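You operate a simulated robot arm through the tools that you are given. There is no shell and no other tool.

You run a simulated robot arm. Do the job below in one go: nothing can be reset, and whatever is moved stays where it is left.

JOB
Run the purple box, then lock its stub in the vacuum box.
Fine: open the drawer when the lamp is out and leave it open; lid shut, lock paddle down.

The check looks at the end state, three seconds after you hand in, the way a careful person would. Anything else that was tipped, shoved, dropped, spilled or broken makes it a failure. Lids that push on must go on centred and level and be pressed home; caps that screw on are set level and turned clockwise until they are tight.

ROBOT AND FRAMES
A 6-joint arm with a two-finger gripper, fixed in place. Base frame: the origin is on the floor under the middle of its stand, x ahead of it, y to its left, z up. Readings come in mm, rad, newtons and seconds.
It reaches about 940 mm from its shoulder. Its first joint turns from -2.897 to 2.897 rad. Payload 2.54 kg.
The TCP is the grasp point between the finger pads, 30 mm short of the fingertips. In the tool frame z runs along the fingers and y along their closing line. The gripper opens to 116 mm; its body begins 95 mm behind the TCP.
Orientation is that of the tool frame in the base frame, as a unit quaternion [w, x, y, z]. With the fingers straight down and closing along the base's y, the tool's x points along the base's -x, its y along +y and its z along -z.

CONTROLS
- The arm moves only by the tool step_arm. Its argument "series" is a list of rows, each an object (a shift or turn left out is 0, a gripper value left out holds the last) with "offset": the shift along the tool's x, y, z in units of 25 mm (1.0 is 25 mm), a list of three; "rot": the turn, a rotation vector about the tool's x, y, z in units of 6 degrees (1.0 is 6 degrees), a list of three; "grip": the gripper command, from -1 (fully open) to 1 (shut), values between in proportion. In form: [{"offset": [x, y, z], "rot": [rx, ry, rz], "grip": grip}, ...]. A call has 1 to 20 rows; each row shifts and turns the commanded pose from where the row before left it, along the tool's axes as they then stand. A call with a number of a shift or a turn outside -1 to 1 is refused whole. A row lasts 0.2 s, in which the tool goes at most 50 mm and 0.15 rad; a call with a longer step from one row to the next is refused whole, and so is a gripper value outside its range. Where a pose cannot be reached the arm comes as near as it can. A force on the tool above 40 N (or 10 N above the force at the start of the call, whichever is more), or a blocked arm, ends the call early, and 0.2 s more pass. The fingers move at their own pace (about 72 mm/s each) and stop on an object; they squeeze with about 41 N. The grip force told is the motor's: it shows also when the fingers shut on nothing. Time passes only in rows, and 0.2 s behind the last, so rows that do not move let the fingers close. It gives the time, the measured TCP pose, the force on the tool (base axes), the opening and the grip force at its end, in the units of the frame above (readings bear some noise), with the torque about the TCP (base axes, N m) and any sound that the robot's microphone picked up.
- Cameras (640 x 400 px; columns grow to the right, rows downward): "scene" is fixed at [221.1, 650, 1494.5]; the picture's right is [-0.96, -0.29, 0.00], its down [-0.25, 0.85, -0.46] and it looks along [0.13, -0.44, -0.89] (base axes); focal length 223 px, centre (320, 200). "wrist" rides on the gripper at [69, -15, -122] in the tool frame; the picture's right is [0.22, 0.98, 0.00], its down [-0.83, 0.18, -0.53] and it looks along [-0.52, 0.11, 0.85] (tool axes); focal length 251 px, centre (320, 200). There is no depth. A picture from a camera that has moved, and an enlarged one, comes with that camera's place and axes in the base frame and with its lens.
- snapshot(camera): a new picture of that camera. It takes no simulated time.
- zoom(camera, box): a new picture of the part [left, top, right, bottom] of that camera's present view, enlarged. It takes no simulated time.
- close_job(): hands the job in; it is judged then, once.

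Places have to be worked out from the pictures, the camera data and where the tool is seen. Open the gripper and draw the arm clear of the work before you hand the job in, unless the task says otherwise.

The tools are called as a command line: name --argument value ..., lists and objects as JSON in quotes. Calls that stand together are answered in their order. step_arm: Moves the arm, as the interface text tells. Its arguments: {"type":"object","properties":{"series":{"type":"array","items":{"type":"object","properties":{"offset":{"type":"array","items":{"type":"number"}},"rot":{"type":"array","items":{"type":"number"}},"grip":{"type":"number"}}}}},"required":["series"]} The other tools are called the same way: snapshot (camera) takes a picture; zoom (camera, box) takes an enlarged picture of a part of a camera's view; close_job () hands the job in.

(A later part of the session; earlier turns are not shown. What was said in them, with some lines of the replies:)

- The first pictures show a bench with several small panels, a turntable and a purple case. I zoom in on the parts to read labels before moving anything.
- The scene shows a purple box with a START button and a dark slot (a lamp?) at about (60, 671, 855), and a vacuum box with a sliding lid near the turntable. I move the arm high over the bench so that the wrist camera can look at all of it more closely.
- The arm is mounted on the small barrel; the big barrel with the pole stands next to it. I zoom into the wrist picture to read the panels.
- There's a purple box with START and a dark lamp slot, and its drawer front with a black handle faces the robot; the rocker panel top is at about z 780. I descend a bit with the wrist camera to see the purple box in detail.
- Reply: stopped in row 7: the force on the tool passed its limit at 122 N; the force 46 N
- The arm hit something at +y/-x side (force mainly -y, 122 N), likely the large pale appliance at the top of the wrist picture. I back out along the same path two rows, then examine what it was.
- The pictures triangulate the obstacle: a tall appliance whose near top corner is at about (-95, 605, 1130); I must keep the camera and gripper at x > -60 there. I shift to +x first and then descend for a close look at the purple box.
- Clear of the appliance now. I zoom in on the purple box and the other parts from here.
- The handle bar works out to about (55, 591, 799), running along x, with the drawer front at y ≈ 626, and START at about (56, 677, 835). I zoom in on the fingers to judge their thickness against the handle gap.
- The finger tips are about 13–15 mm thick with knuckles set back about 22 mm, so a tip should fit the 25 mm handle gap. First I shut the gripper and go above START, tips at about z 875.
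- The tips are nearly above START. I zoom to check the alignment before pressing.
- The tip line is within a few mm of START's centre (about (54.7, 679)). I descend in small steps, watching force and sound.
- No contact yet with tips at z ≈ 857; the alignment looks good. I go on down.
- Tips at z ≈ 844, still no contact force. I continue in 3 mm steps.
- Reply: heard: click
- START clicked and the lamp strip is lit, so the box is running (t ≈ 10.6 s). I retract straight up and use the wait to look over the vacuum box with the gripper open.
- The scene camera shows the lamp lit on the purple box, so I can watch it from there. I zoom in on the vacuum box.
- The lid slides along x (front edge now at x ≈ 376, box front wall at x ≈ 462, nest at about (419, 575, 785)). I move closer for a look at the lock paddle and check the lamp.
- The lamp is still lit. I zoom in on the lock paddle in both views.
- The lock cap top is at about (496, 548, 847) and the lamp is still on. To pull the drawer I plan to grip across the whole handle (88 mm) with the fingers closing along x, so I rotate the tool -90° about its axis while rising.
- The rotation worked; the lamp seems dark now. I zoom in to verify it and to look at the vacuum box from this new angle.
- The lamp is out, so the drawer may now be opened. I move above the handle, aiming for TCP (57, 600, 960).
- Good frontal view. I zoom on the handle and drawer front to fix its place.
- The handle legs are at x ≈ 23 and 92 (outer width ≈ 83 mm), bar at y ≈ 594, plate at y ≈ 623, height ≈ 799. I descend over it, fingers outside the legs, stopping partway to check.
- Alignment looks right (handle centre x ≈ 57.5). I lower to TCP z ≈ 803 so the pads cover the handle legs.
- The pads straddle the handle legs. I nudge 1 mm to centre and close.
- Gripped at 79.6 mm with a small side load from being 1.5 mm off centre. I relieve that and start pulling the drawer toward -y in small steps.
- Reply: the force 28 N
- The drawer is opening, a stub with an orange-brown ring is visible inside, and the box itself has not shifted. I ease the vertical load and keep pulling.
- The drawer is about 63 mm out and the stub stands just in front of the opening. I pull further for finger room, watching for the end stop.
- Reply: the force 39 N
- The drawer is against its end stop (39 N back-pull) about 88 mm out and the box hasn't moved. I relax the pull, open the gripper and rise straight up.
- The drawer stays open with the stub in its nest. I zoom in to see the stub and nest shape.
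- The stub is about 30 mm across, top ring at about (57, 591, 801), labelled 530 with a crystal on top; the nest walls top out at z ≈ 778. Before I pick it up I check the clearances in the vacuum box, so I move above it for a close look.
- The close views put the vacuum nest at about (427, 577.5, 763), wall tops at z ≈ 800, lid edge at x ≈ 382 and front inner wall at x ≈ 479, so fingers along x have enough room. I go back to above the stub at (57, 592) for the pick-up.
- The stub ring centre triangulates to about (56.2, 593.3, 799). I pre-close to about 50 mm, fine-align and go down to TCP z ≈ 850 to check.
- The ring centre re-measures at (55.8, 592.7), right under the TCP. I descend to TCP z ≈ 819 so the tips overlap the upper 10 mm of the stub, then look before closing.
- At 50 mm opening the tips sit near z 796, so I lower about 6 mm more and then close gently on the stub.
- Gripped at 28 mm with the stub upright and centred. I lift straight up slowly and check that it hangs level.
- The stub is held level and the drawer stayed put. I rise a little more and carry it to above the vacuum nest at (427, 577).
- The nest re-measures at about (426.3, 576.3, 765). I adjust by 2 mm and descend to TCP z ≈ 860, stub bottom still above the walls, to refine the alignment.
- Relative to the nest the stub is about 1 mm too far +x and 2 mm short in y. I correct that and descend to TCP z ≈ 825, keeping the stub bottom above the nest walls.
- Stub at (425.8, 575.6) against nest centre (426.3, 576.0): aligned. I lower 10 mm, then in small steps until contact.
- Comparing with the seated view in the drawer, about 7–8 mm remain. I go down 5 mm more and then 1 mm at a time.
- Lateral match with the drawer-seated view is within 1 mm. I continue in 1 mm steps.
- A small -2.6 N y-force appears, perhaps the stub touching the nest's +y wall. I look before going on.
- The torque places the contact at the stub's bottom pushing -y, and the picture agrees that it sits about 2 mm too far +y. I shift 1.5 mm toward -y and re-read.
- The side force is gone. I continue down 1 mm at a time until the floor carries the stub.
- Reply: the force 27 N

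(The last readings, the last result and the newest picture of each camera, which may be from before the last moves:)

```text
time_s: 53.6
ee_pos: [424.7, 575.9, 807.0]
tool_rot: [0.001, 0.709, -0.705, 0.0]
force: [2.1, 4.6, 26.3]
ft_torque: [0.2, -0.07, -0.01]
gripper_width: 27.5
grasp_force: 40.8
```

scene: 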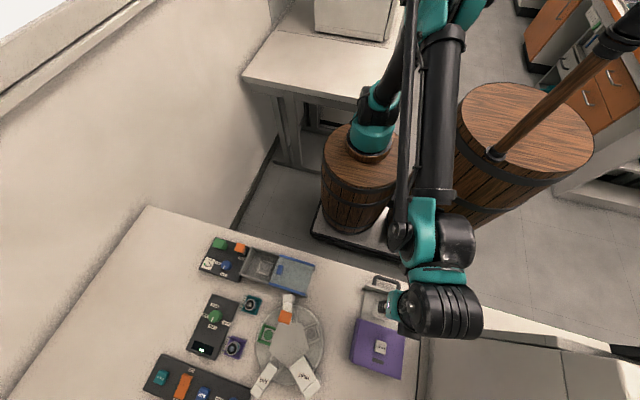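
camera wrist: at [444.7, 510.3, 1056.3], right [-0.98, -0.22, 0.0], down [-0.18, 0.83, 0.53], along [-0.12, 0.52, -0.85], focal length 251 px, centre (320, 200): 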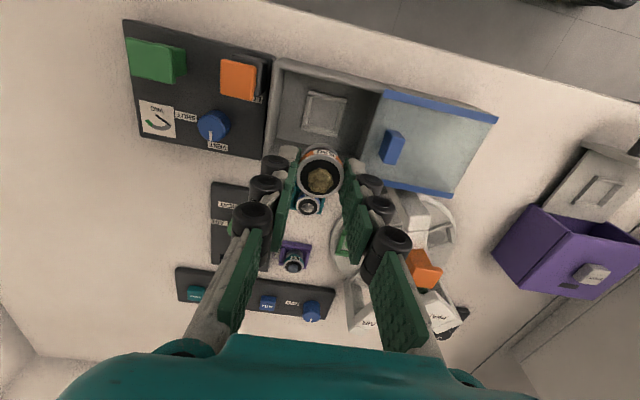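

The floor carries it (26 N at z ≈ 807, as predicted). I relieve 1 mm, open only to about 32 mm so that the knuckles stay clear of the lid edge, and look.

step_arm --series '[{"offset": [0, 0, -0.04], "grip": 1}, {"grip": 0.45}, {"grip": 0.45}, {"grip": 0.45}]'

zoom --camera "wrist" --box '[250, 100, 390, 220]'

```text
time_s: 54.6
ee_pos: [424.6, 575.5, 806.6]
tool_rot: [0.002, 0.708, -0.706, 0.0]
force: [-0.5, 0.2, 0.2]
ft_torque: [0.0, 0.02, -0.02]
gripper_width: 32.0
grasp_force: 0.0
```

```text
3.33 times, centred on (320, 160) of wrist
camera zoom: at [441.1, 508.2, 931.0], right [-0.98, -0.22, 0.0], down [-0.18, 0.83, 0.53], along [-0.12, 0.52, -0.85], focal length 838 px, centre (320, 333)
```

zoom: 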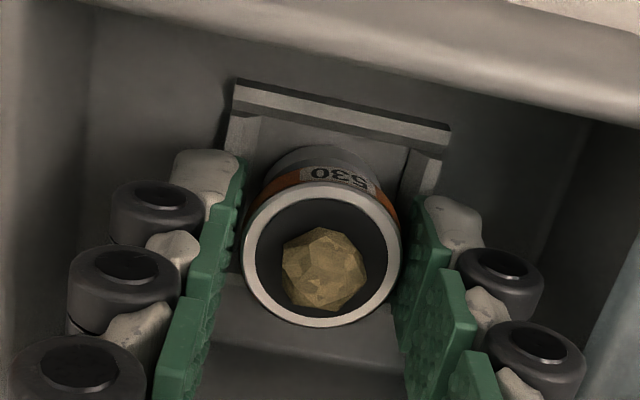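

The stub stands free and upright in the nest. I rise straight up, slowly at first, and check.

step_arm --series '[{"offset": [0, 0.02, -0.1], "grip": 0.43}, {"offset": [0, 0, -0.2]}, {"offset": [0, 0, -0.3]}, {"offset": [0, 0, -0.6]}, {"offset": [0, 0, -0.8]}, {"offset": [0, 0, -0.8]}, {"offset": [0, 0, -0.8]}, {"offset": [0, 0, -0.8]}]'

snapshot --camera "wrist"

zoom --camera "wrist" --box '[210, 60, 430, 220]'

zoom --camera "scene" --box '[190, 225, 330, 312]'

```text
time_s: 56.4
ee_pos: [425.7, 576.3, 917.2]
tool_rot: [0.003, 0.708, -0.706, 0.0]
force: [0.5, 0.3, -0.3]
ft_torque: [0.0, 0.01, 0.0]
gripper_width: 33.0
grasp_force: 0.0
```

```text
taken
camera wrist: at [441.6, 508.2, 1041.5], right [-0.98, -0.22, 0.0], down [-0.18, 0.83, 0.53], along [-0.12, 0.52, -0.85], focal length 251 px, centre (320, 200)
```

wrist: 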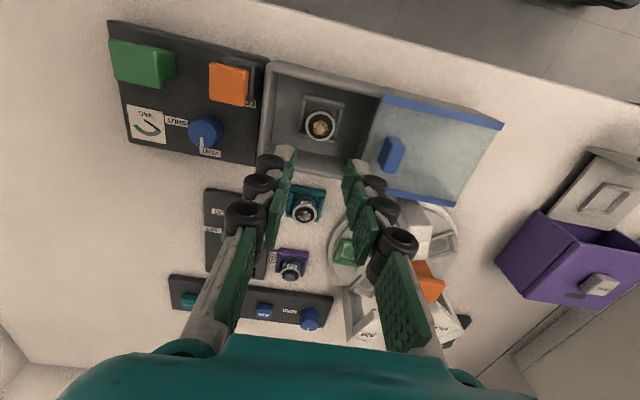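

```text
2.50 times, centred on (320, 140) of wrist
camera zoom: at [441.6, 508.2, 1041.5], right [-0.98, -0.22, 0.0], down [-0.18, 0.83, 0.53], along [-0.12, 0.52, -0.85], focal length 629 px, centre (320, 350)
```

zoom: 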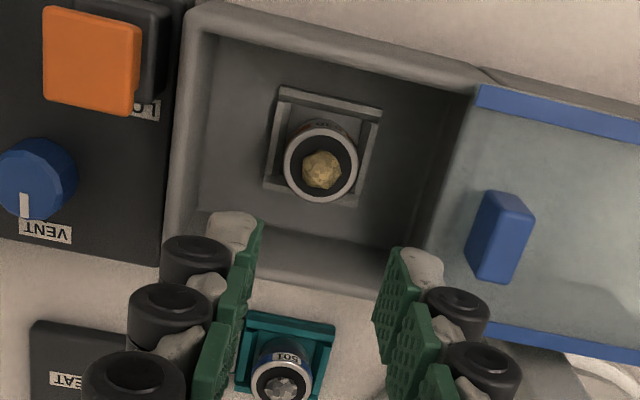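

```text
4.57 times, centred on (260, 268) of scene
camera zoom: at [221.1, 650.0, 1494.5], right [-0.96, -0.29, 0.0], down [-0.25, 0.85, -0.46], along [0.13, -0.44, -0.89], focal length 1018 px, centre (594, -113)
```

zoom: 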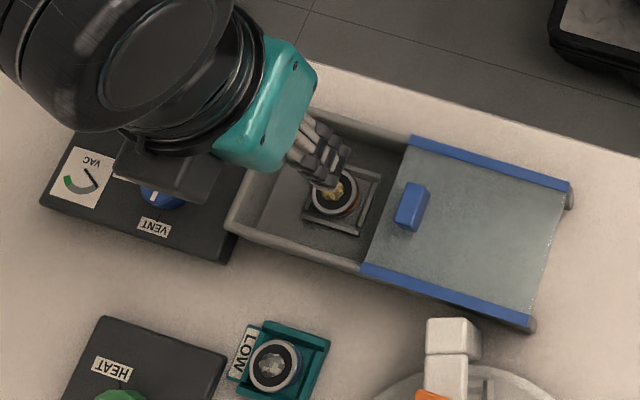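

The stub sits in its nest at about (426.6, 575.4), level. Now the lid: its tab is at about (361, 576, 831), so I close the gripper, go behind the tab (x ≈ 328) and lower to just above the lid.

step_arm --series '[{"offset": [0, 0.8, 0], "grip": 1}, {"offset": [0, 0.8, 0]}, {"offset": [0, 0.8, 0]}, {"offset": [0, 0.8, 0]}, {"offset": [0, 0.7, 0]}, {"offset": [0, 0, 0.8]}, {"offset": [0, 0, 0.8]}, {"offset": [0, 0, 0]}]'

snapshot --camera "wrist"

zoom --camera "wrist" --box '[200, 80, 400, 220]'

zoom --camera "scene" --box '[190, 225, 330, 312]'

```text
time_s: 58.2
ee_pos: [327.1, 576.2, 877.1]
tool_rot: [0.001, 0.708, -0.706, 0.0]
force: [0.1, 1.0, 0.7]
ft_torque: [0.0, -0.01, 0.05]
gripper_width: 0.0
grasp_force: 28.5
```

```text
taken
camera wrist: at [343.3, 507.9, 1001.4], right [-0.98, -0.22, 0.0], down [-0.18, 0.83, 0.53], along [-0.12, 0.52, -0.85], focal length 251 px, centre (320, 200)
```

wrist: 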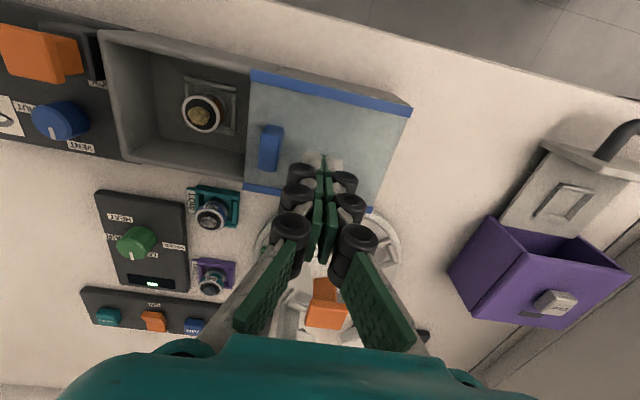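

```text
2.86 times, centred on (300, 150) of wrist
camera zoom: at [343.3, 507.9, 1001.4], right [-0.98, -0.22, 0.0], down [-0.18, 0.83, 0.53], along [-0.12, 0.52, -0.85], focal length 718 px, centre (377, 343)
```

zoom: 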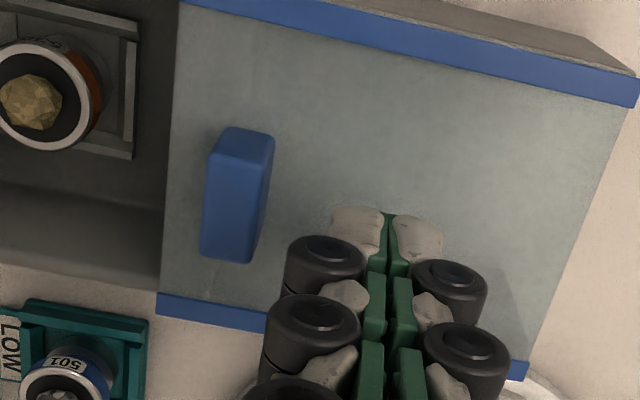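

```text
4.57 times, centred on (260, 268) of scene
camera zoom: at [221.1, 650.0, 1494.5], right [-0.96, -0.29, 0.0], down [-0.25, 0.85, -0.46], along [0.13, -0.44, -0.89], focal length 1018 px, centre (594, -113)
```

zoom: 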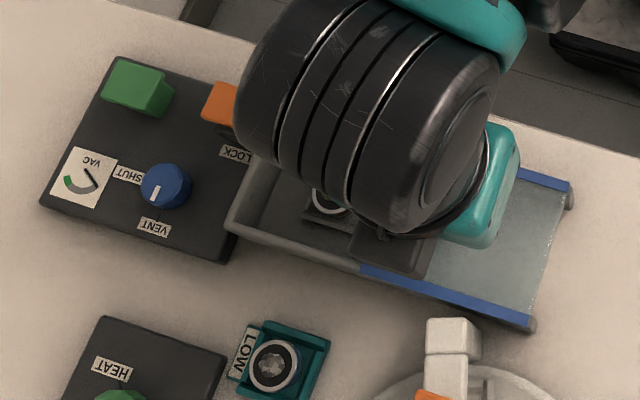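

The lid's top is at z ≈ 820 and the tab's rear face at x ≈ 357; my closed tips at x ≈ 327 are clear behind it. I lower to tip z ≈ 828.

step_arm --series '[{"offset": [0, 0, 0.4], "grip": 1}, {"offset": [0, 0, 0.36]}, {"offset": [0, 0, 0]}]'

zoom --camera "wrist" --box '[200, 80, 400, 220]'

```text
time_s: 59.0
ee_pos: [328.0, 576.5, 859.3]
tool_rot: [0.002, 0.709, -0.705, 0.0]
force: [0.4, 0.3, 0.1]
ft_torque: [0.02, -0.02, 0.02]
gripper_width: 0.2
grasp_force: 27.8
```

```text
2.86 times, centred on (300, 150) of wrist
camera zoom: at [343.1, 508.1, 982.8], right [-0.98, -0.22, 0.0], down [-0.18, 0.83, 0.53], along [-0.12, 0.52, -0.85], focal length 718 px, centre (377, 343)
```

zoom: 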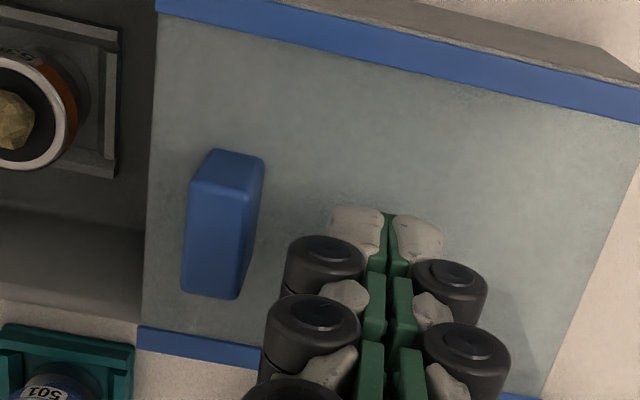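

Clear view: tips behind the tab at the same y. I now push toward +x gently to meet the tab.

step_arm --series '[{"offset": [0, -0.3, 0], "grip": 1}, {"offset": [0, -0.3, 0]}, {"offset": [0, -0.2, 0]}, {"offset": [0, 0, 0]}]'

zoom --camera "wrist" --box '[200, 80, 400, 220]'

```text
time_s: 60.0
ee_pos: [346.6, 575.9, 860.2]
tool_rot: [0.003, 0.708, -0.706, 0.0]
force: [-0.3, 0.4, 0.2]
ft_torque: [-0.01, -0.01, 0.01]
gripper_width: 0.0
grasp_force: 28.2
```

```text
2.86 times, centred on (300, 150) of wrist
camera zoom: at [363.2, 507.9, 982.6], right [-0.98, -0.22, 0.0], down [-0.18, 0.83, 0.53], along [-0.12, 0.52, -0.85], focal length 718 px, centre (377, 343)
```

zoom: 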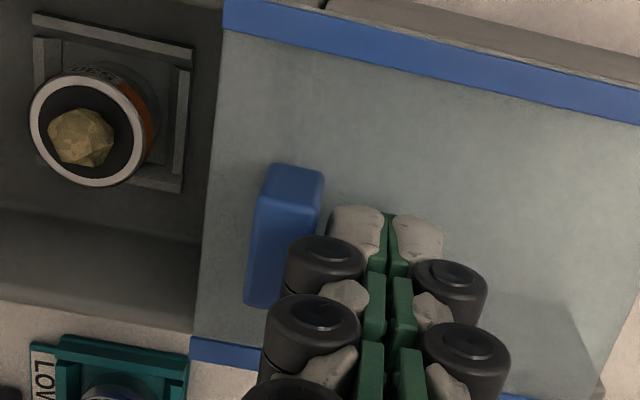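

Nearly touching. I push on in 5 mm steps and watch the force.

step_arm --series '[{"offset": [0, -0.2, 0], "grip": 1}, {"offset": [0, -0.2, 0]}, {"offset": [0, -0.2, 0]}]'

zoom --camera "wrist" --box '[200, 80, 400, 220]'

```text
time_s: 60.8
ee_pos: [362.9, 576.5, 858.7]
tool_rot: [0.003, 0.708, -0.706, 0.0]
force: [-0.9, -0.3, 0.1]
ft_torque: [0.05, -0.01, 0.0]
gripper_width: 0.0
grasp_force: 28.4
```

```text
2.86 times, centred on (300, 150) of wrist
camera zoom: at [378.2, 508.5, 982.4], right [-0.98, -0.22, 0.0], down [-0.18, 0.83, 0.53], along [-0.12, 0.52, -0.85], focal length 718 px, centre (377, 343)
```

zoom: 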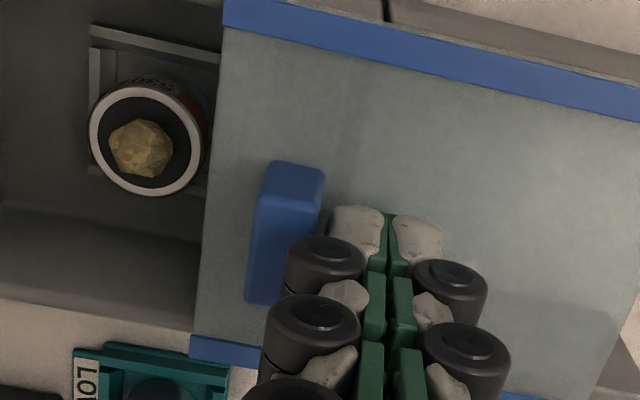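

The lid slides freely with the push (under 1 N). I continue, checking as the lid passes over the stub.

step_arm --series '[{"offset": [0, -0.4, 0], "grip": 1}, {"offset": [0, -0.4, 0]}, {"offset": [0, -0.4, 0]}, {"offset": [0, -0.4, 0]}]'

zoom --camera "wrist" --box '[180, 60, 420, 220]'

zoom --camera "scene" --box '[190, 225, 330, 312]'

```text
time_s: 61.8
ee_pos: [402.9, 576.9, 858.8]
tool_rot: [0.002, 0.708, -0.706, 0.0]
force: [-0.1, 0.2, 0.8]
ft_torque: [0.0, -0.02, 0.02]
gripper_width: 0.0
grasp_force: 28.2
```

```text
2.50 times, centred on (300, 140) of wrist
camera zoom: at [418.3, 508.5, 982.1], right [-0.98, -0.22, 0.0], down [-0.18, 0.83, 0.53], along [-0.12, 0.52, -0.85], focal length 629 px, centre (370, 350)
```

zoom: 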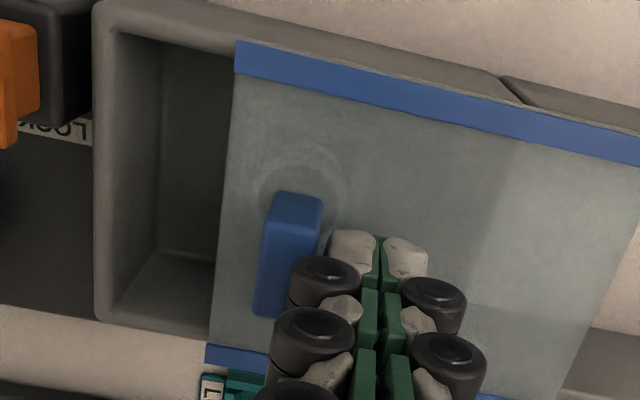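

```text
4.57 times, centred on (260, 268) of scene
camera zoom: at [221.1, 650.0, 1494.5], right [-0.96, -0.29, 0.0], down [-0.25, 0.85, -0.46], along [0.13, -0.44, -0.89], focal length 1018 px, centre (594, -113)
```

zoom: 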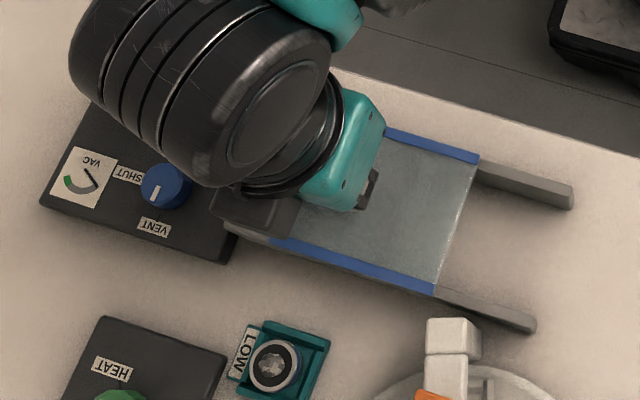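

The lid has passed over the stub with no force (its outline shows through). I continue toward the front wall.

step_arm --series '[{"offset": [0, -0.4, 0], "grip": 1}, {"offset": [0, -0.4, 0]}, {"offset": [0, -0.3, 0]}, {"offset": [0, -0.2, 0]}]'

zoom --camera "wrist" --box '[180, 60, 420, 220]'

```text
time_s: 62.8
ee_pos: [436.1, 576.7, 858.8]
tool_rot: [0.003, 0.708, -0.706, 0.0]
force: [0.3, -0.3, -0.1]
ft_torque: [0.0, -0.01, 0.03]
gripper_width: 0.0
grasp_force: 28.2
```

```text
2.50 times, centred on (300, 140) of wrist
camera zoom: at [451.4, 508.7, 982.1], right [-0.98, -0.22, 0.0], down [-0.18, 0.83, 0.53], along [-0.12, 0.52, -0.85], focal length 629 px, centre (370, 350)
```

zoom: 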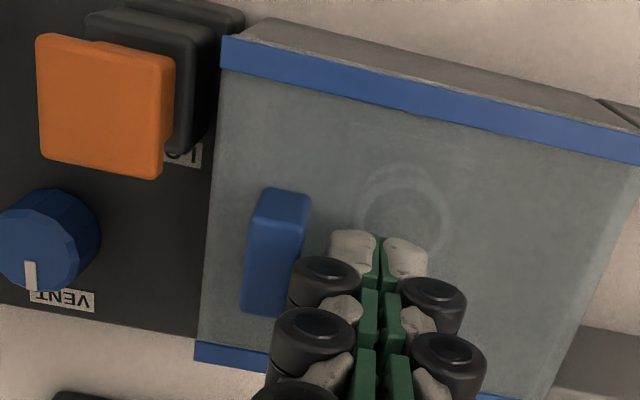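

The lid's front edge is at about x 481, nearly at the front wall, and it has slipped a few mm ahead of the fingers. I push on in small steps to feel the end stop.

step_arm --series '[{"offset": [0, -0.12, 0], "grip": 1}, {"offset": [0, -0.12, 0]}, {"offset": [0, 0, 0]}]'

zoom --camera "wrist" --box '[180, 60, 420, 220]'

zoom --camera "scene" --box '[190, 225, 330, 312]'

```text
time_s: 63.6
ee_pos: [439.5, 577.4, 858.1]
tool_rot: [0.003, 0.709, -0.706, -0.001]
force: [-14.6, -2.6, -1.9]
ft_torque: [-0.04, 0.22, -0.03]
gripper_width: 0.0
grasp_force: 28.8
```

```text
2.50 times, centred on (300, 140) of wrist
camera zoom: at [455.6, 509.2, 982.5], right [-0.98, -0.22, 0.01], down [-0.18, 0.83, 0.53], along [-0.12, 0.52, -0.85], focal length 629 px, centre (370, 350)
```

zoom: 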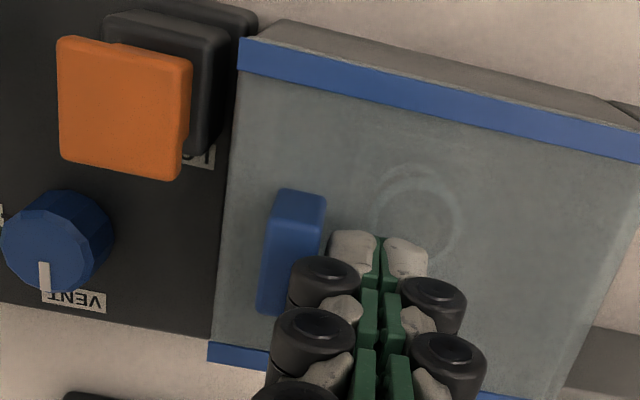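

```text
4.57 times, centred on (260, 268) of scene
camera zoom: at [221.1, 650.0, 1494.5], right [-0.96, -0.29, 0.0], down [-0.25, 0.85, -0.46], along [0.13, -0.44, -0.89], focal length 1018 px, centre (594, -113)
```

zoom: 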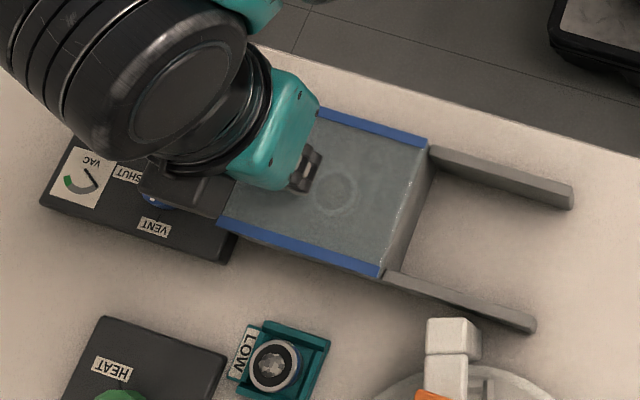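

The lid is against its stop with 14.6 N, and its rear end is flush with the box. I back off from the tab, rise, and take a closer look at the lid front and the lock paddle.

step_arm --series '[{"offset": [0, 0.3, 0], "grip": 1}, {"offset": [0, 0.3, -0.3]}, {"offset": [0, 0, -0.8]}, {"offset": [0, 0, -0.8]}, {"offset": [0.3, 0, -0.6]}, {"offset": [0.5, 0, 0]}]'

snapshot --camera "wrist"

zoom --camera "wrist" --box '[160, 60, 320, 180]'

zoom --camera "scene" --box '[190, 225, 330, 312]'

```text
time_s: 65.0
ee_pos: [425.9, 556.7, 921.0]
tool_rot: [0.003, 0.709, -0.705, 0.0]
force: [-0.5, 0.3, 0.1]
ft_torque: [-0.04, 0.01, 0.01]
gripper_width: 0.0
grasp_force: 28.9
```

```text
taken
camera wrist: at [441.8, 489.1, 1045.4], right [-0.98, -0.22, 0.0], down [-0.18, 0.83, 0.53], along [-0.12, 0.52, -0.85], focal length 251 px, centre (320, 200)
```

wrist: 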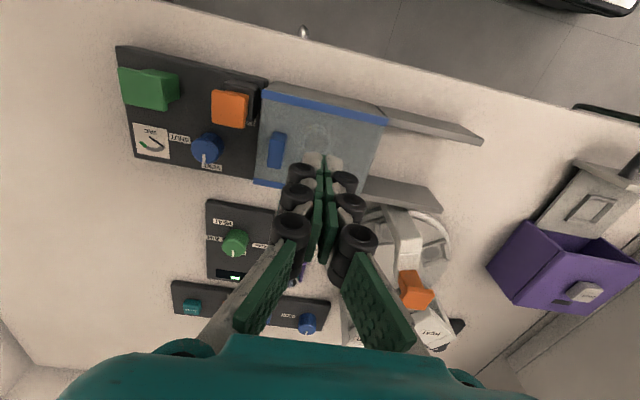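

```text
3.33 times, centred on (240, 120) of wrist
camera zoom: at [441.8, 489.1, 1045.4], right [-0.98, -0.22, 0.0], down [-0.18, 0.83, 0.53], along [-0.12, 0.52, -0.85], focal length 838 px, centre (587, 467)
```

zoom: 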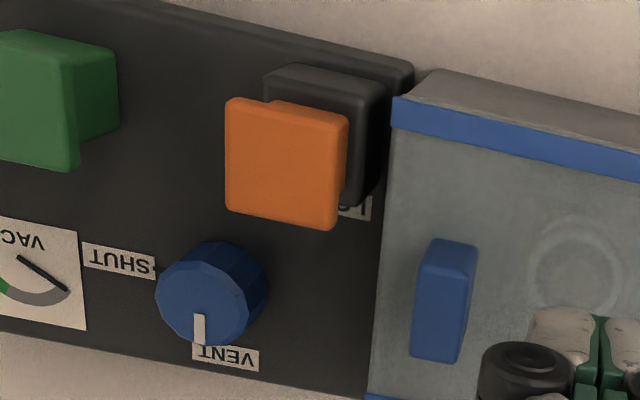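

```text
4.57 times, centred on (260, 268) of scene
camera zoom: at [221.1, 650.0, 1494.5], right [-0.96, -0.29, 0.0], down [-0.25, 0.85, -0.46], along [0.13, -0.44, -0.89], focal length 1018 px, centre (594, -113)
```

zoom: 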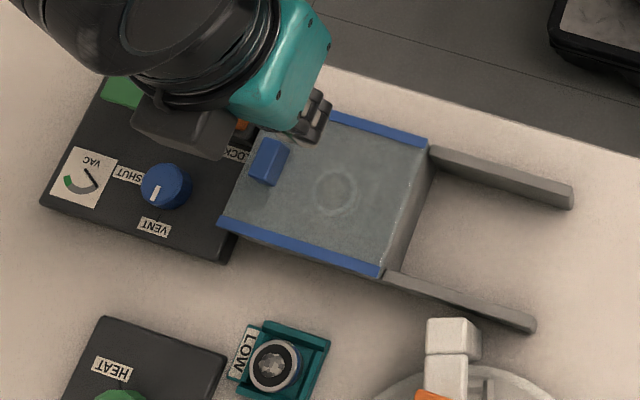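

The lid is shut, flush at both ends. The lock cap triangulates to about (503, 550, 836), so I move the closed fingers above it with tips near z 850.

step_arm --series '[{"offset": [0.07, -0.77, 0], "grip": 1}, {"offset": [0.07, -0.77, 0]}, {"offset": [0.07, -0.77, 0]}, {"offset": [0.06, -0.77, 0]}, {"offset": [0, 0, 0.7]}, {"offset": [0, 0, 0.7]}, {"offset": [0, 0, 0]}]'

snapshot --camera "wrist"

zoom --camera "wrist" --box '[240, 90, 400, 210]'

zoom --camera "scene" --box '[190, 225, 330, 312]'

```text
time_s: 66.6
ee_pos: [503.9, 549.4, 886.4]
tool_rot: [0.002, 0.708, -0.706, 0.0]
force: [0.9, -0.3, 1.1]
ft_torque: [-0.03, 0.0, 0.0]
gripper_width: 0.0
grasp_force: 28.6
```

```text
taken
camera wrist: at [519.2, 481.4, 1009.7], right [-0.98, -0.22, 0.0], down [-0.18, 0.83, 0.53], along [-0.12, 0.52, -0.85], focal length 251 px, centre (320, 200)
```

wrist: 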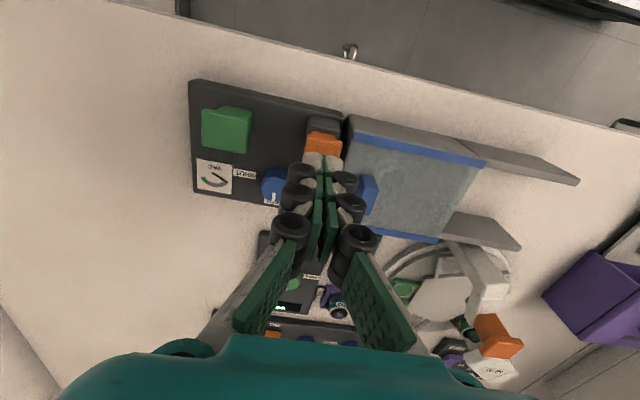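

```text
3.33 times, centred on (320, 150) of wrist
camera zoom: at [519.2, 481.4, 1009.7], right [-0.98, -0.22, 0.0], down [-0.18, 0.83, 0.53], along [-0.12, 0.52, -0.85], focal length 838 px, centre (320, 367)
```

zoom: 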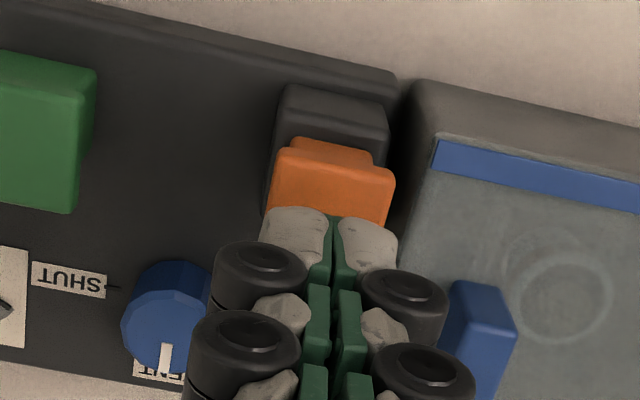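

```text
4.57 times, centred on (260, 268) of scene
camera zoom: at [221.1, 650.0, 1494.5], right [-0.96, -0.29, 0.0], down [-0.25, 0.85, -0.46], along [0.13, -0.44, -0.89], focal length 1018 px, centre (594, -113)
```

zoom: 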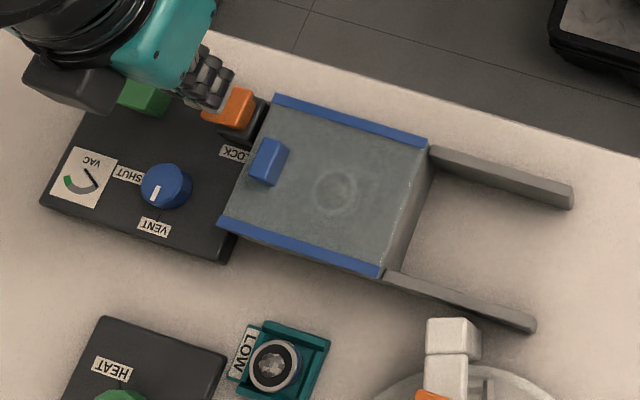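

The tips are centred over the orange cap (about (504, 548)). I press down in small steps, watching force and sound.

step_arm --series '[{"offset": [0.02, 0, 0.2], "grip": 1}, {"offset": [0, 0, 0.2]}, {"offset": [0, 0, 0.12]}, {"offset": [0, 0, 0.12]}]'

zoom --camera "wrist" --box '[240, 90, 400, 210]'

```text
time_s: 67.6
ee_pos: [503.1, 548.9, 870.4]
tool_rot: [0.003, 0.708, -0.706, 0.0]
force: [0.1, -0.1, 0.1]
ft_torque: [0.01, -0.02, -0.02]
gripper_width: 0.0
grasp_force: 28.9
```

```text
3.33 times, centred on (320, 150) of wrist
camera zoom: at [518.7, 481.5, 993.5], right [-0.98, -0.22, 0.0], down [-0.18, 0.83, 0.53], along [-0.12, 0.52, -0.85], focal length 838 px, centre (320, 367)
```

zoom: 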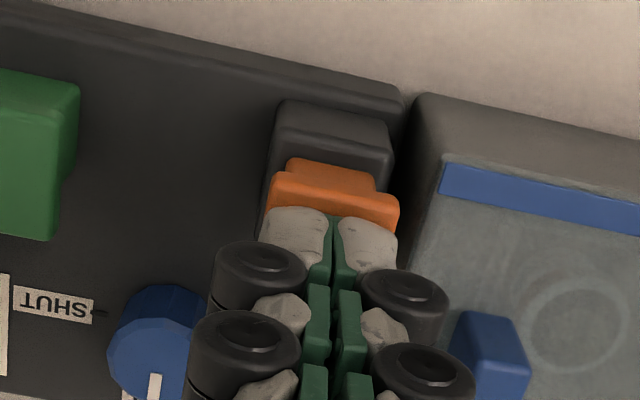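

No contact yet with the tips near z 840. I continue in 2.5–3 mm steps.

step_arm --series '[{"offset": [0, 0, 0.12], "grip": 1}, {"offset": [0, 0, 0.1]}, {"offset": [0, 0, 0.1]}]'

zoom --camera "wrist" --box '[240, 90, 400, 210]'

```text
time_s: 68.4
ee_pos: [502.9, 549.4, 861.6]
tool_rot: [0.003, 0.709, -0.706, 0.0]
force: [0.9, 0.1, 2.1]
ft_torque: [0.01, 0.03, 0.01]
gripper_width: 6.1
grasp_force: 28.6
```

```text
3.33 times, centred on (320, 150) of wrist
camera zoom: at [518.4, 481.4, 985.4], right [-0.98, -0.22, 0.0], down [-0.18, 0.83, 0.53], along [-0.12, 0.52, -0.85], focal length 838 px, centre (320, 367)
```

zoom: 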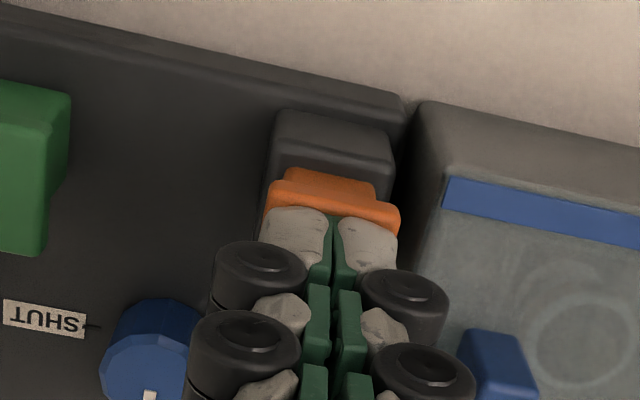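

Contact begins (2 N at tip z ≈ 832). I press further in 2.5 mm steps.

step_arm --series '[{"offset": [0, 0, 0.1], "grip": 1}, {"offset": [0, 0, 0.1]}, {"offset": [0, 0, 0.1]}]'

zoom --camera "wrist" --box '[240, 90, 400, 210]'

```text
time_s: 69.2
ee_pos: [503.2, 548.1, 854.1]
tool_rot: [0.003, 0.709, -0.706, 0.0]
force: [-0.9, 0.4, 0.3]
ft_torque: [-0.03, -0.01, 0.03]
gripper_width: 0.0
grasp_force: 28.1
```

```text
3.33 times, centred on (320, 150) of wrist
camera zoom: at [518.4, 480.9, 977.8], right [-0.98, -0.22, 0.0], down [-0.18, 0.83, 0.53], along [-0.12, 0.52, -0.85], focal length 838 px, centre (320, 367)
```

zoom: 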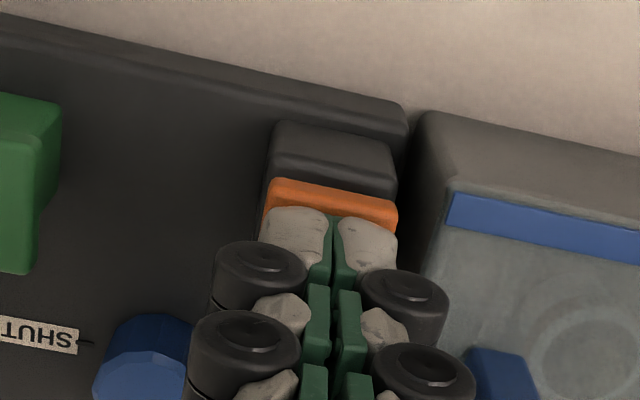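

The cap has sunk toward its housing and the force vanished, so it seems to have moved over. I press a little further to be sure that it is fully down.

step_arm --series '[{"offset": [0, 0, 0.1], "grip": 1}, {"offset": [0, 0, 0.1]}]'

zoom --camera "wrist" --box '[240, 90, 400, 210]'

```text
time_s: 69.8
ee_pos: [503.4, 549.1, 850.3]
tool_rot: [0.002, 0.708, -0.706, -0.001]
force: [2.3, 1.2, 14.4]
ft_torque: [0.04, -0.03, 0.02]
gripper_width: 6.0
grasp_force: 28.4
```

```text
3.33 times, centred on (320, 150) of wrist
camera zoom: at [518.3, 481.1, 973.5], right [-0.98, -0.22, 0.0], down [-0.18, 0.83, 0.53], along [-0.12, 0.52, -0.85], focal length 838 px, centre (320, 367)
```

zoom: 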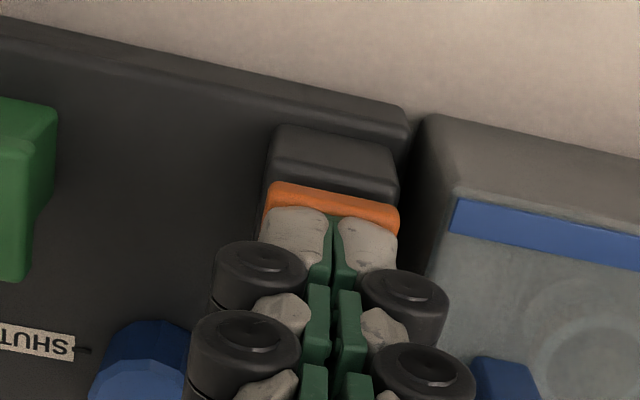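

It bottoms out at tip z ≈ 820 with 14 N. I press one more mm, then lift off and see whether the paddle stays down.

step_arm --series '[{"offset": [0, 0, 0.05], "grip": 1}, {"offset": [0, 0, 0]}]'

step_arm --series '[{"offset": [0, 0, -0.3], "grip": 1}, {"offset": [0, 0, -0.6]}, {"offset": [0, 0, -0.8]}, {"offset": [0, 0.4, -0.8]}, {"offset": [0, 0.9, -0.6]}, {"offset": [0, 0.9, 0]}, {"offset": [0, 0.9, 0]}]'

zoom --camera "wrist" --box '[160, 60, 320, 180]'

zoom --camera "scene" --box '[190, 225, 330, 312]'

```text
time_s: 70.4
ee_pos: [502.3, 549.4, 849.8]
tool_rot: [0.002, 0.708, -0.706, -0.001]
force: [-0.3, 2.2, 25.5]
ft_torque: [0.09, 0.0, 0.01]
gripper_width: 6.1
grasp_force: 28.5
```

```text
time_s: 72.0
ee_pos: [425.8, 549.0, 926.2]
tool_rot: [0.002, 0.708, -0.706, 0.0]
force: [0.4, -0.8, 0.4]
ft_torque: [-0.01, 0.01, -0.01]
gripper_width: 0.2
grasp_force: 28.6
```

```text
3.33 times, centred on (240, 120) of wrist
camera zoom: at [442.0, 481.3, 1050.1], right [-0.98, -0.22, 0.0], down [-0.18, 0.83, 0.53], along [-0.12, 0.52, -0.85], focal length 838 px, centre (587, 467)
```

zoom: 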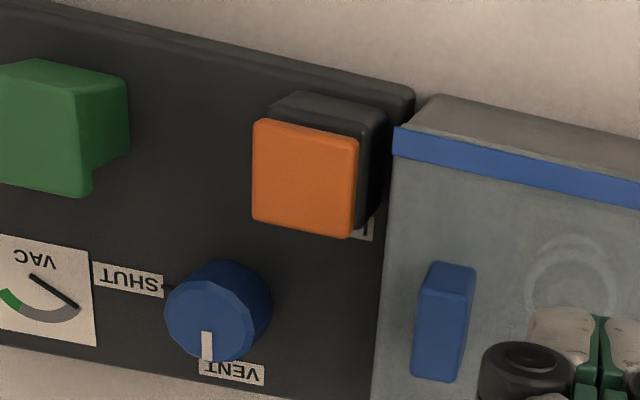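

```text
4.57 times, centred on (260, 268) of scene
camera zoom: at [221.1, 650.0, 1494.5], right [-0.96, -0.29, 0.0], down [-0.25, 0.85, -0.46], along [0.13, -0.44, -0.89], focal length 1018 px, centre (594, -113)
```

zoom: 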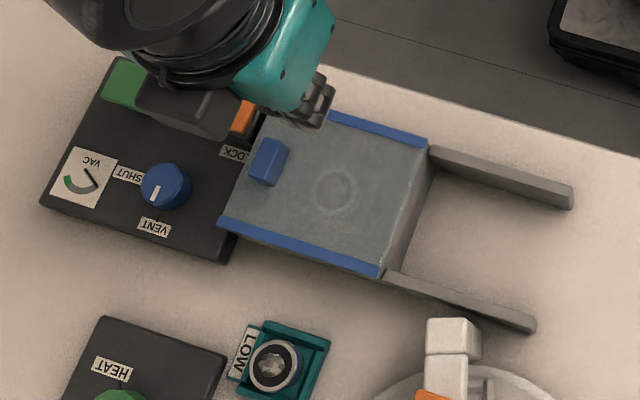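

The paddle stays down (cap top now about z 819, seated on its housing), and the lid's front edge lines up with the box front. I open the gripper and draw the arm up and back clear of the bench.

step_arm --series '[{"offset": [0, 0, -1]}, {"offset": [0, 0, -1], "grip": -1}, {"offset": [0, 0, -1]}, {"offset": [0, 0, -1]}, {"offset": [0, 0, -1]}, {"offset": [0, 0, -1]}, {"offset": [0, 0, -1]}, {"offset": [0.9, 0.5, -0.4]}, {"offset": [0.9, 0.5, -0.4]}, {"offset": [0.9, 0.5, -0.4]}, {"offset": [0.9, 0.5, -0.4]}, {"offset": [0.9, 0.5, -0.4]}, {"offset": [0.9, 0.5, -0.4]}, {"offset": [0.9, 0.5, -0.4]}]'

snapshot --camera "scene"

snapshot --camera "wrist"

zoom --camera "scene" --box '[190, 225, 330, 312]'

zoom --camera "scene" --box '[330, 260, 450, 390]'

```text
time_s: 75.0
ee_pos: [338.5, 393.6, 1173.1]
tool_rot: [0.003, 0.708, -0.706, 0.0]
force: [0.0, 0.3, 0.4]
ft_torque: [-0.03, -0.01, 0.01]
gripper_width: 115.9
grasp_force: 0.1
```

```text
taken
```

scene: 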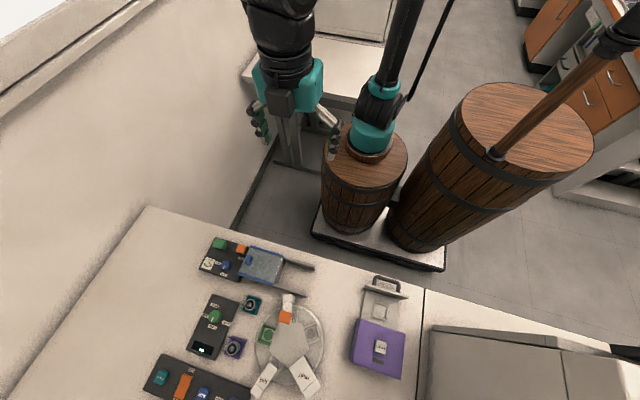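

```text
taken
camera wrist: at [355.2, 325.0, 1296.5], right [-0.98, -0.22, 0.0], down [-0.18, 0.83, 0.53], along [-0.12, 0.52, -0.85], focal length 251 px, centre (320, 200)
```

wrist: 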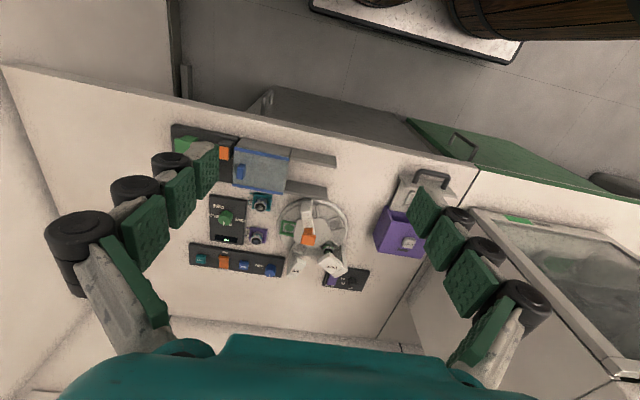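

```text
4.57 times, centred on (260, 268) of scene
camera zoom: at [221.1, 650.0, 1494.5], right [-0.96, -0.29, 0.0], down [-0.25, 0.85, -0.46], along [0.13, -0.44, -0.89], focal length 1018 px, centre (594, -113)
```

zoom: 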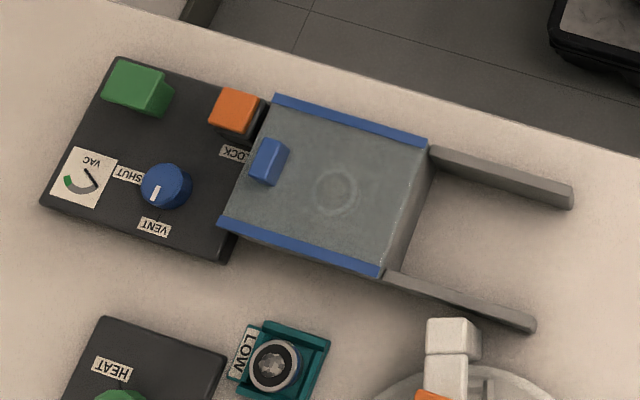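

```text
3.08 times, centred on (390, 325) of scene
camera zoom: at [221.1, 650.0, 1494.5], right [-0.96, -0.29, 0.0], down [-0.25, 0.85, -0.46], along [0.13, -0.44, -0.89], focal length 685 px, centre (105, -185)
```

zoom: 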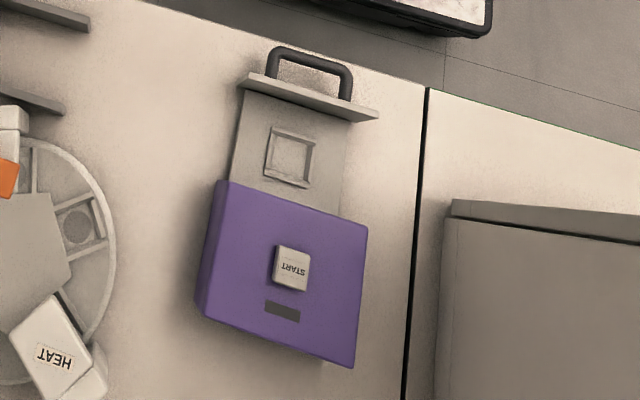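

End state: the drawer is open and empty, the lamp is out, and the stub's ring shows through the shut lid. The lock paddle is down, nothing else has moved, and the arm is clear with the gripper open. I hand the job in.

close_job

```text
The job is handed in.
```

I ran the purple box and locked its stub in the vacuum box, and the job is handed in. I don't have the check's verdict.

- **Purple box:** I pressed START; it clicked and the lamp came on. Once the lamp was out I pulled the drawer to its end stop and left it open.
- **Stub:** I lifted the stub marked 530 straight out and lowered it until the vacuum box's nest took its weight. It stood level before the lid went over it.
- **Lid and lock:** The lid slid freely to its stop and lines up with the box front. The lock paddle went down to its stop and stayed down; I heard no click from it.
- **Not touched:** I left the vacuum pump and vent alone, as you didn't ask for vacuum.

**Collision:** Early on, the wrist hit the tall appliance beside the bench, with a force peak of 122 N. I backed off at once. In the scene pictures the appliance hasn't moved and shows no damage, but I didn't check it any closer.

The arm is clear of the bench with the gripper open.
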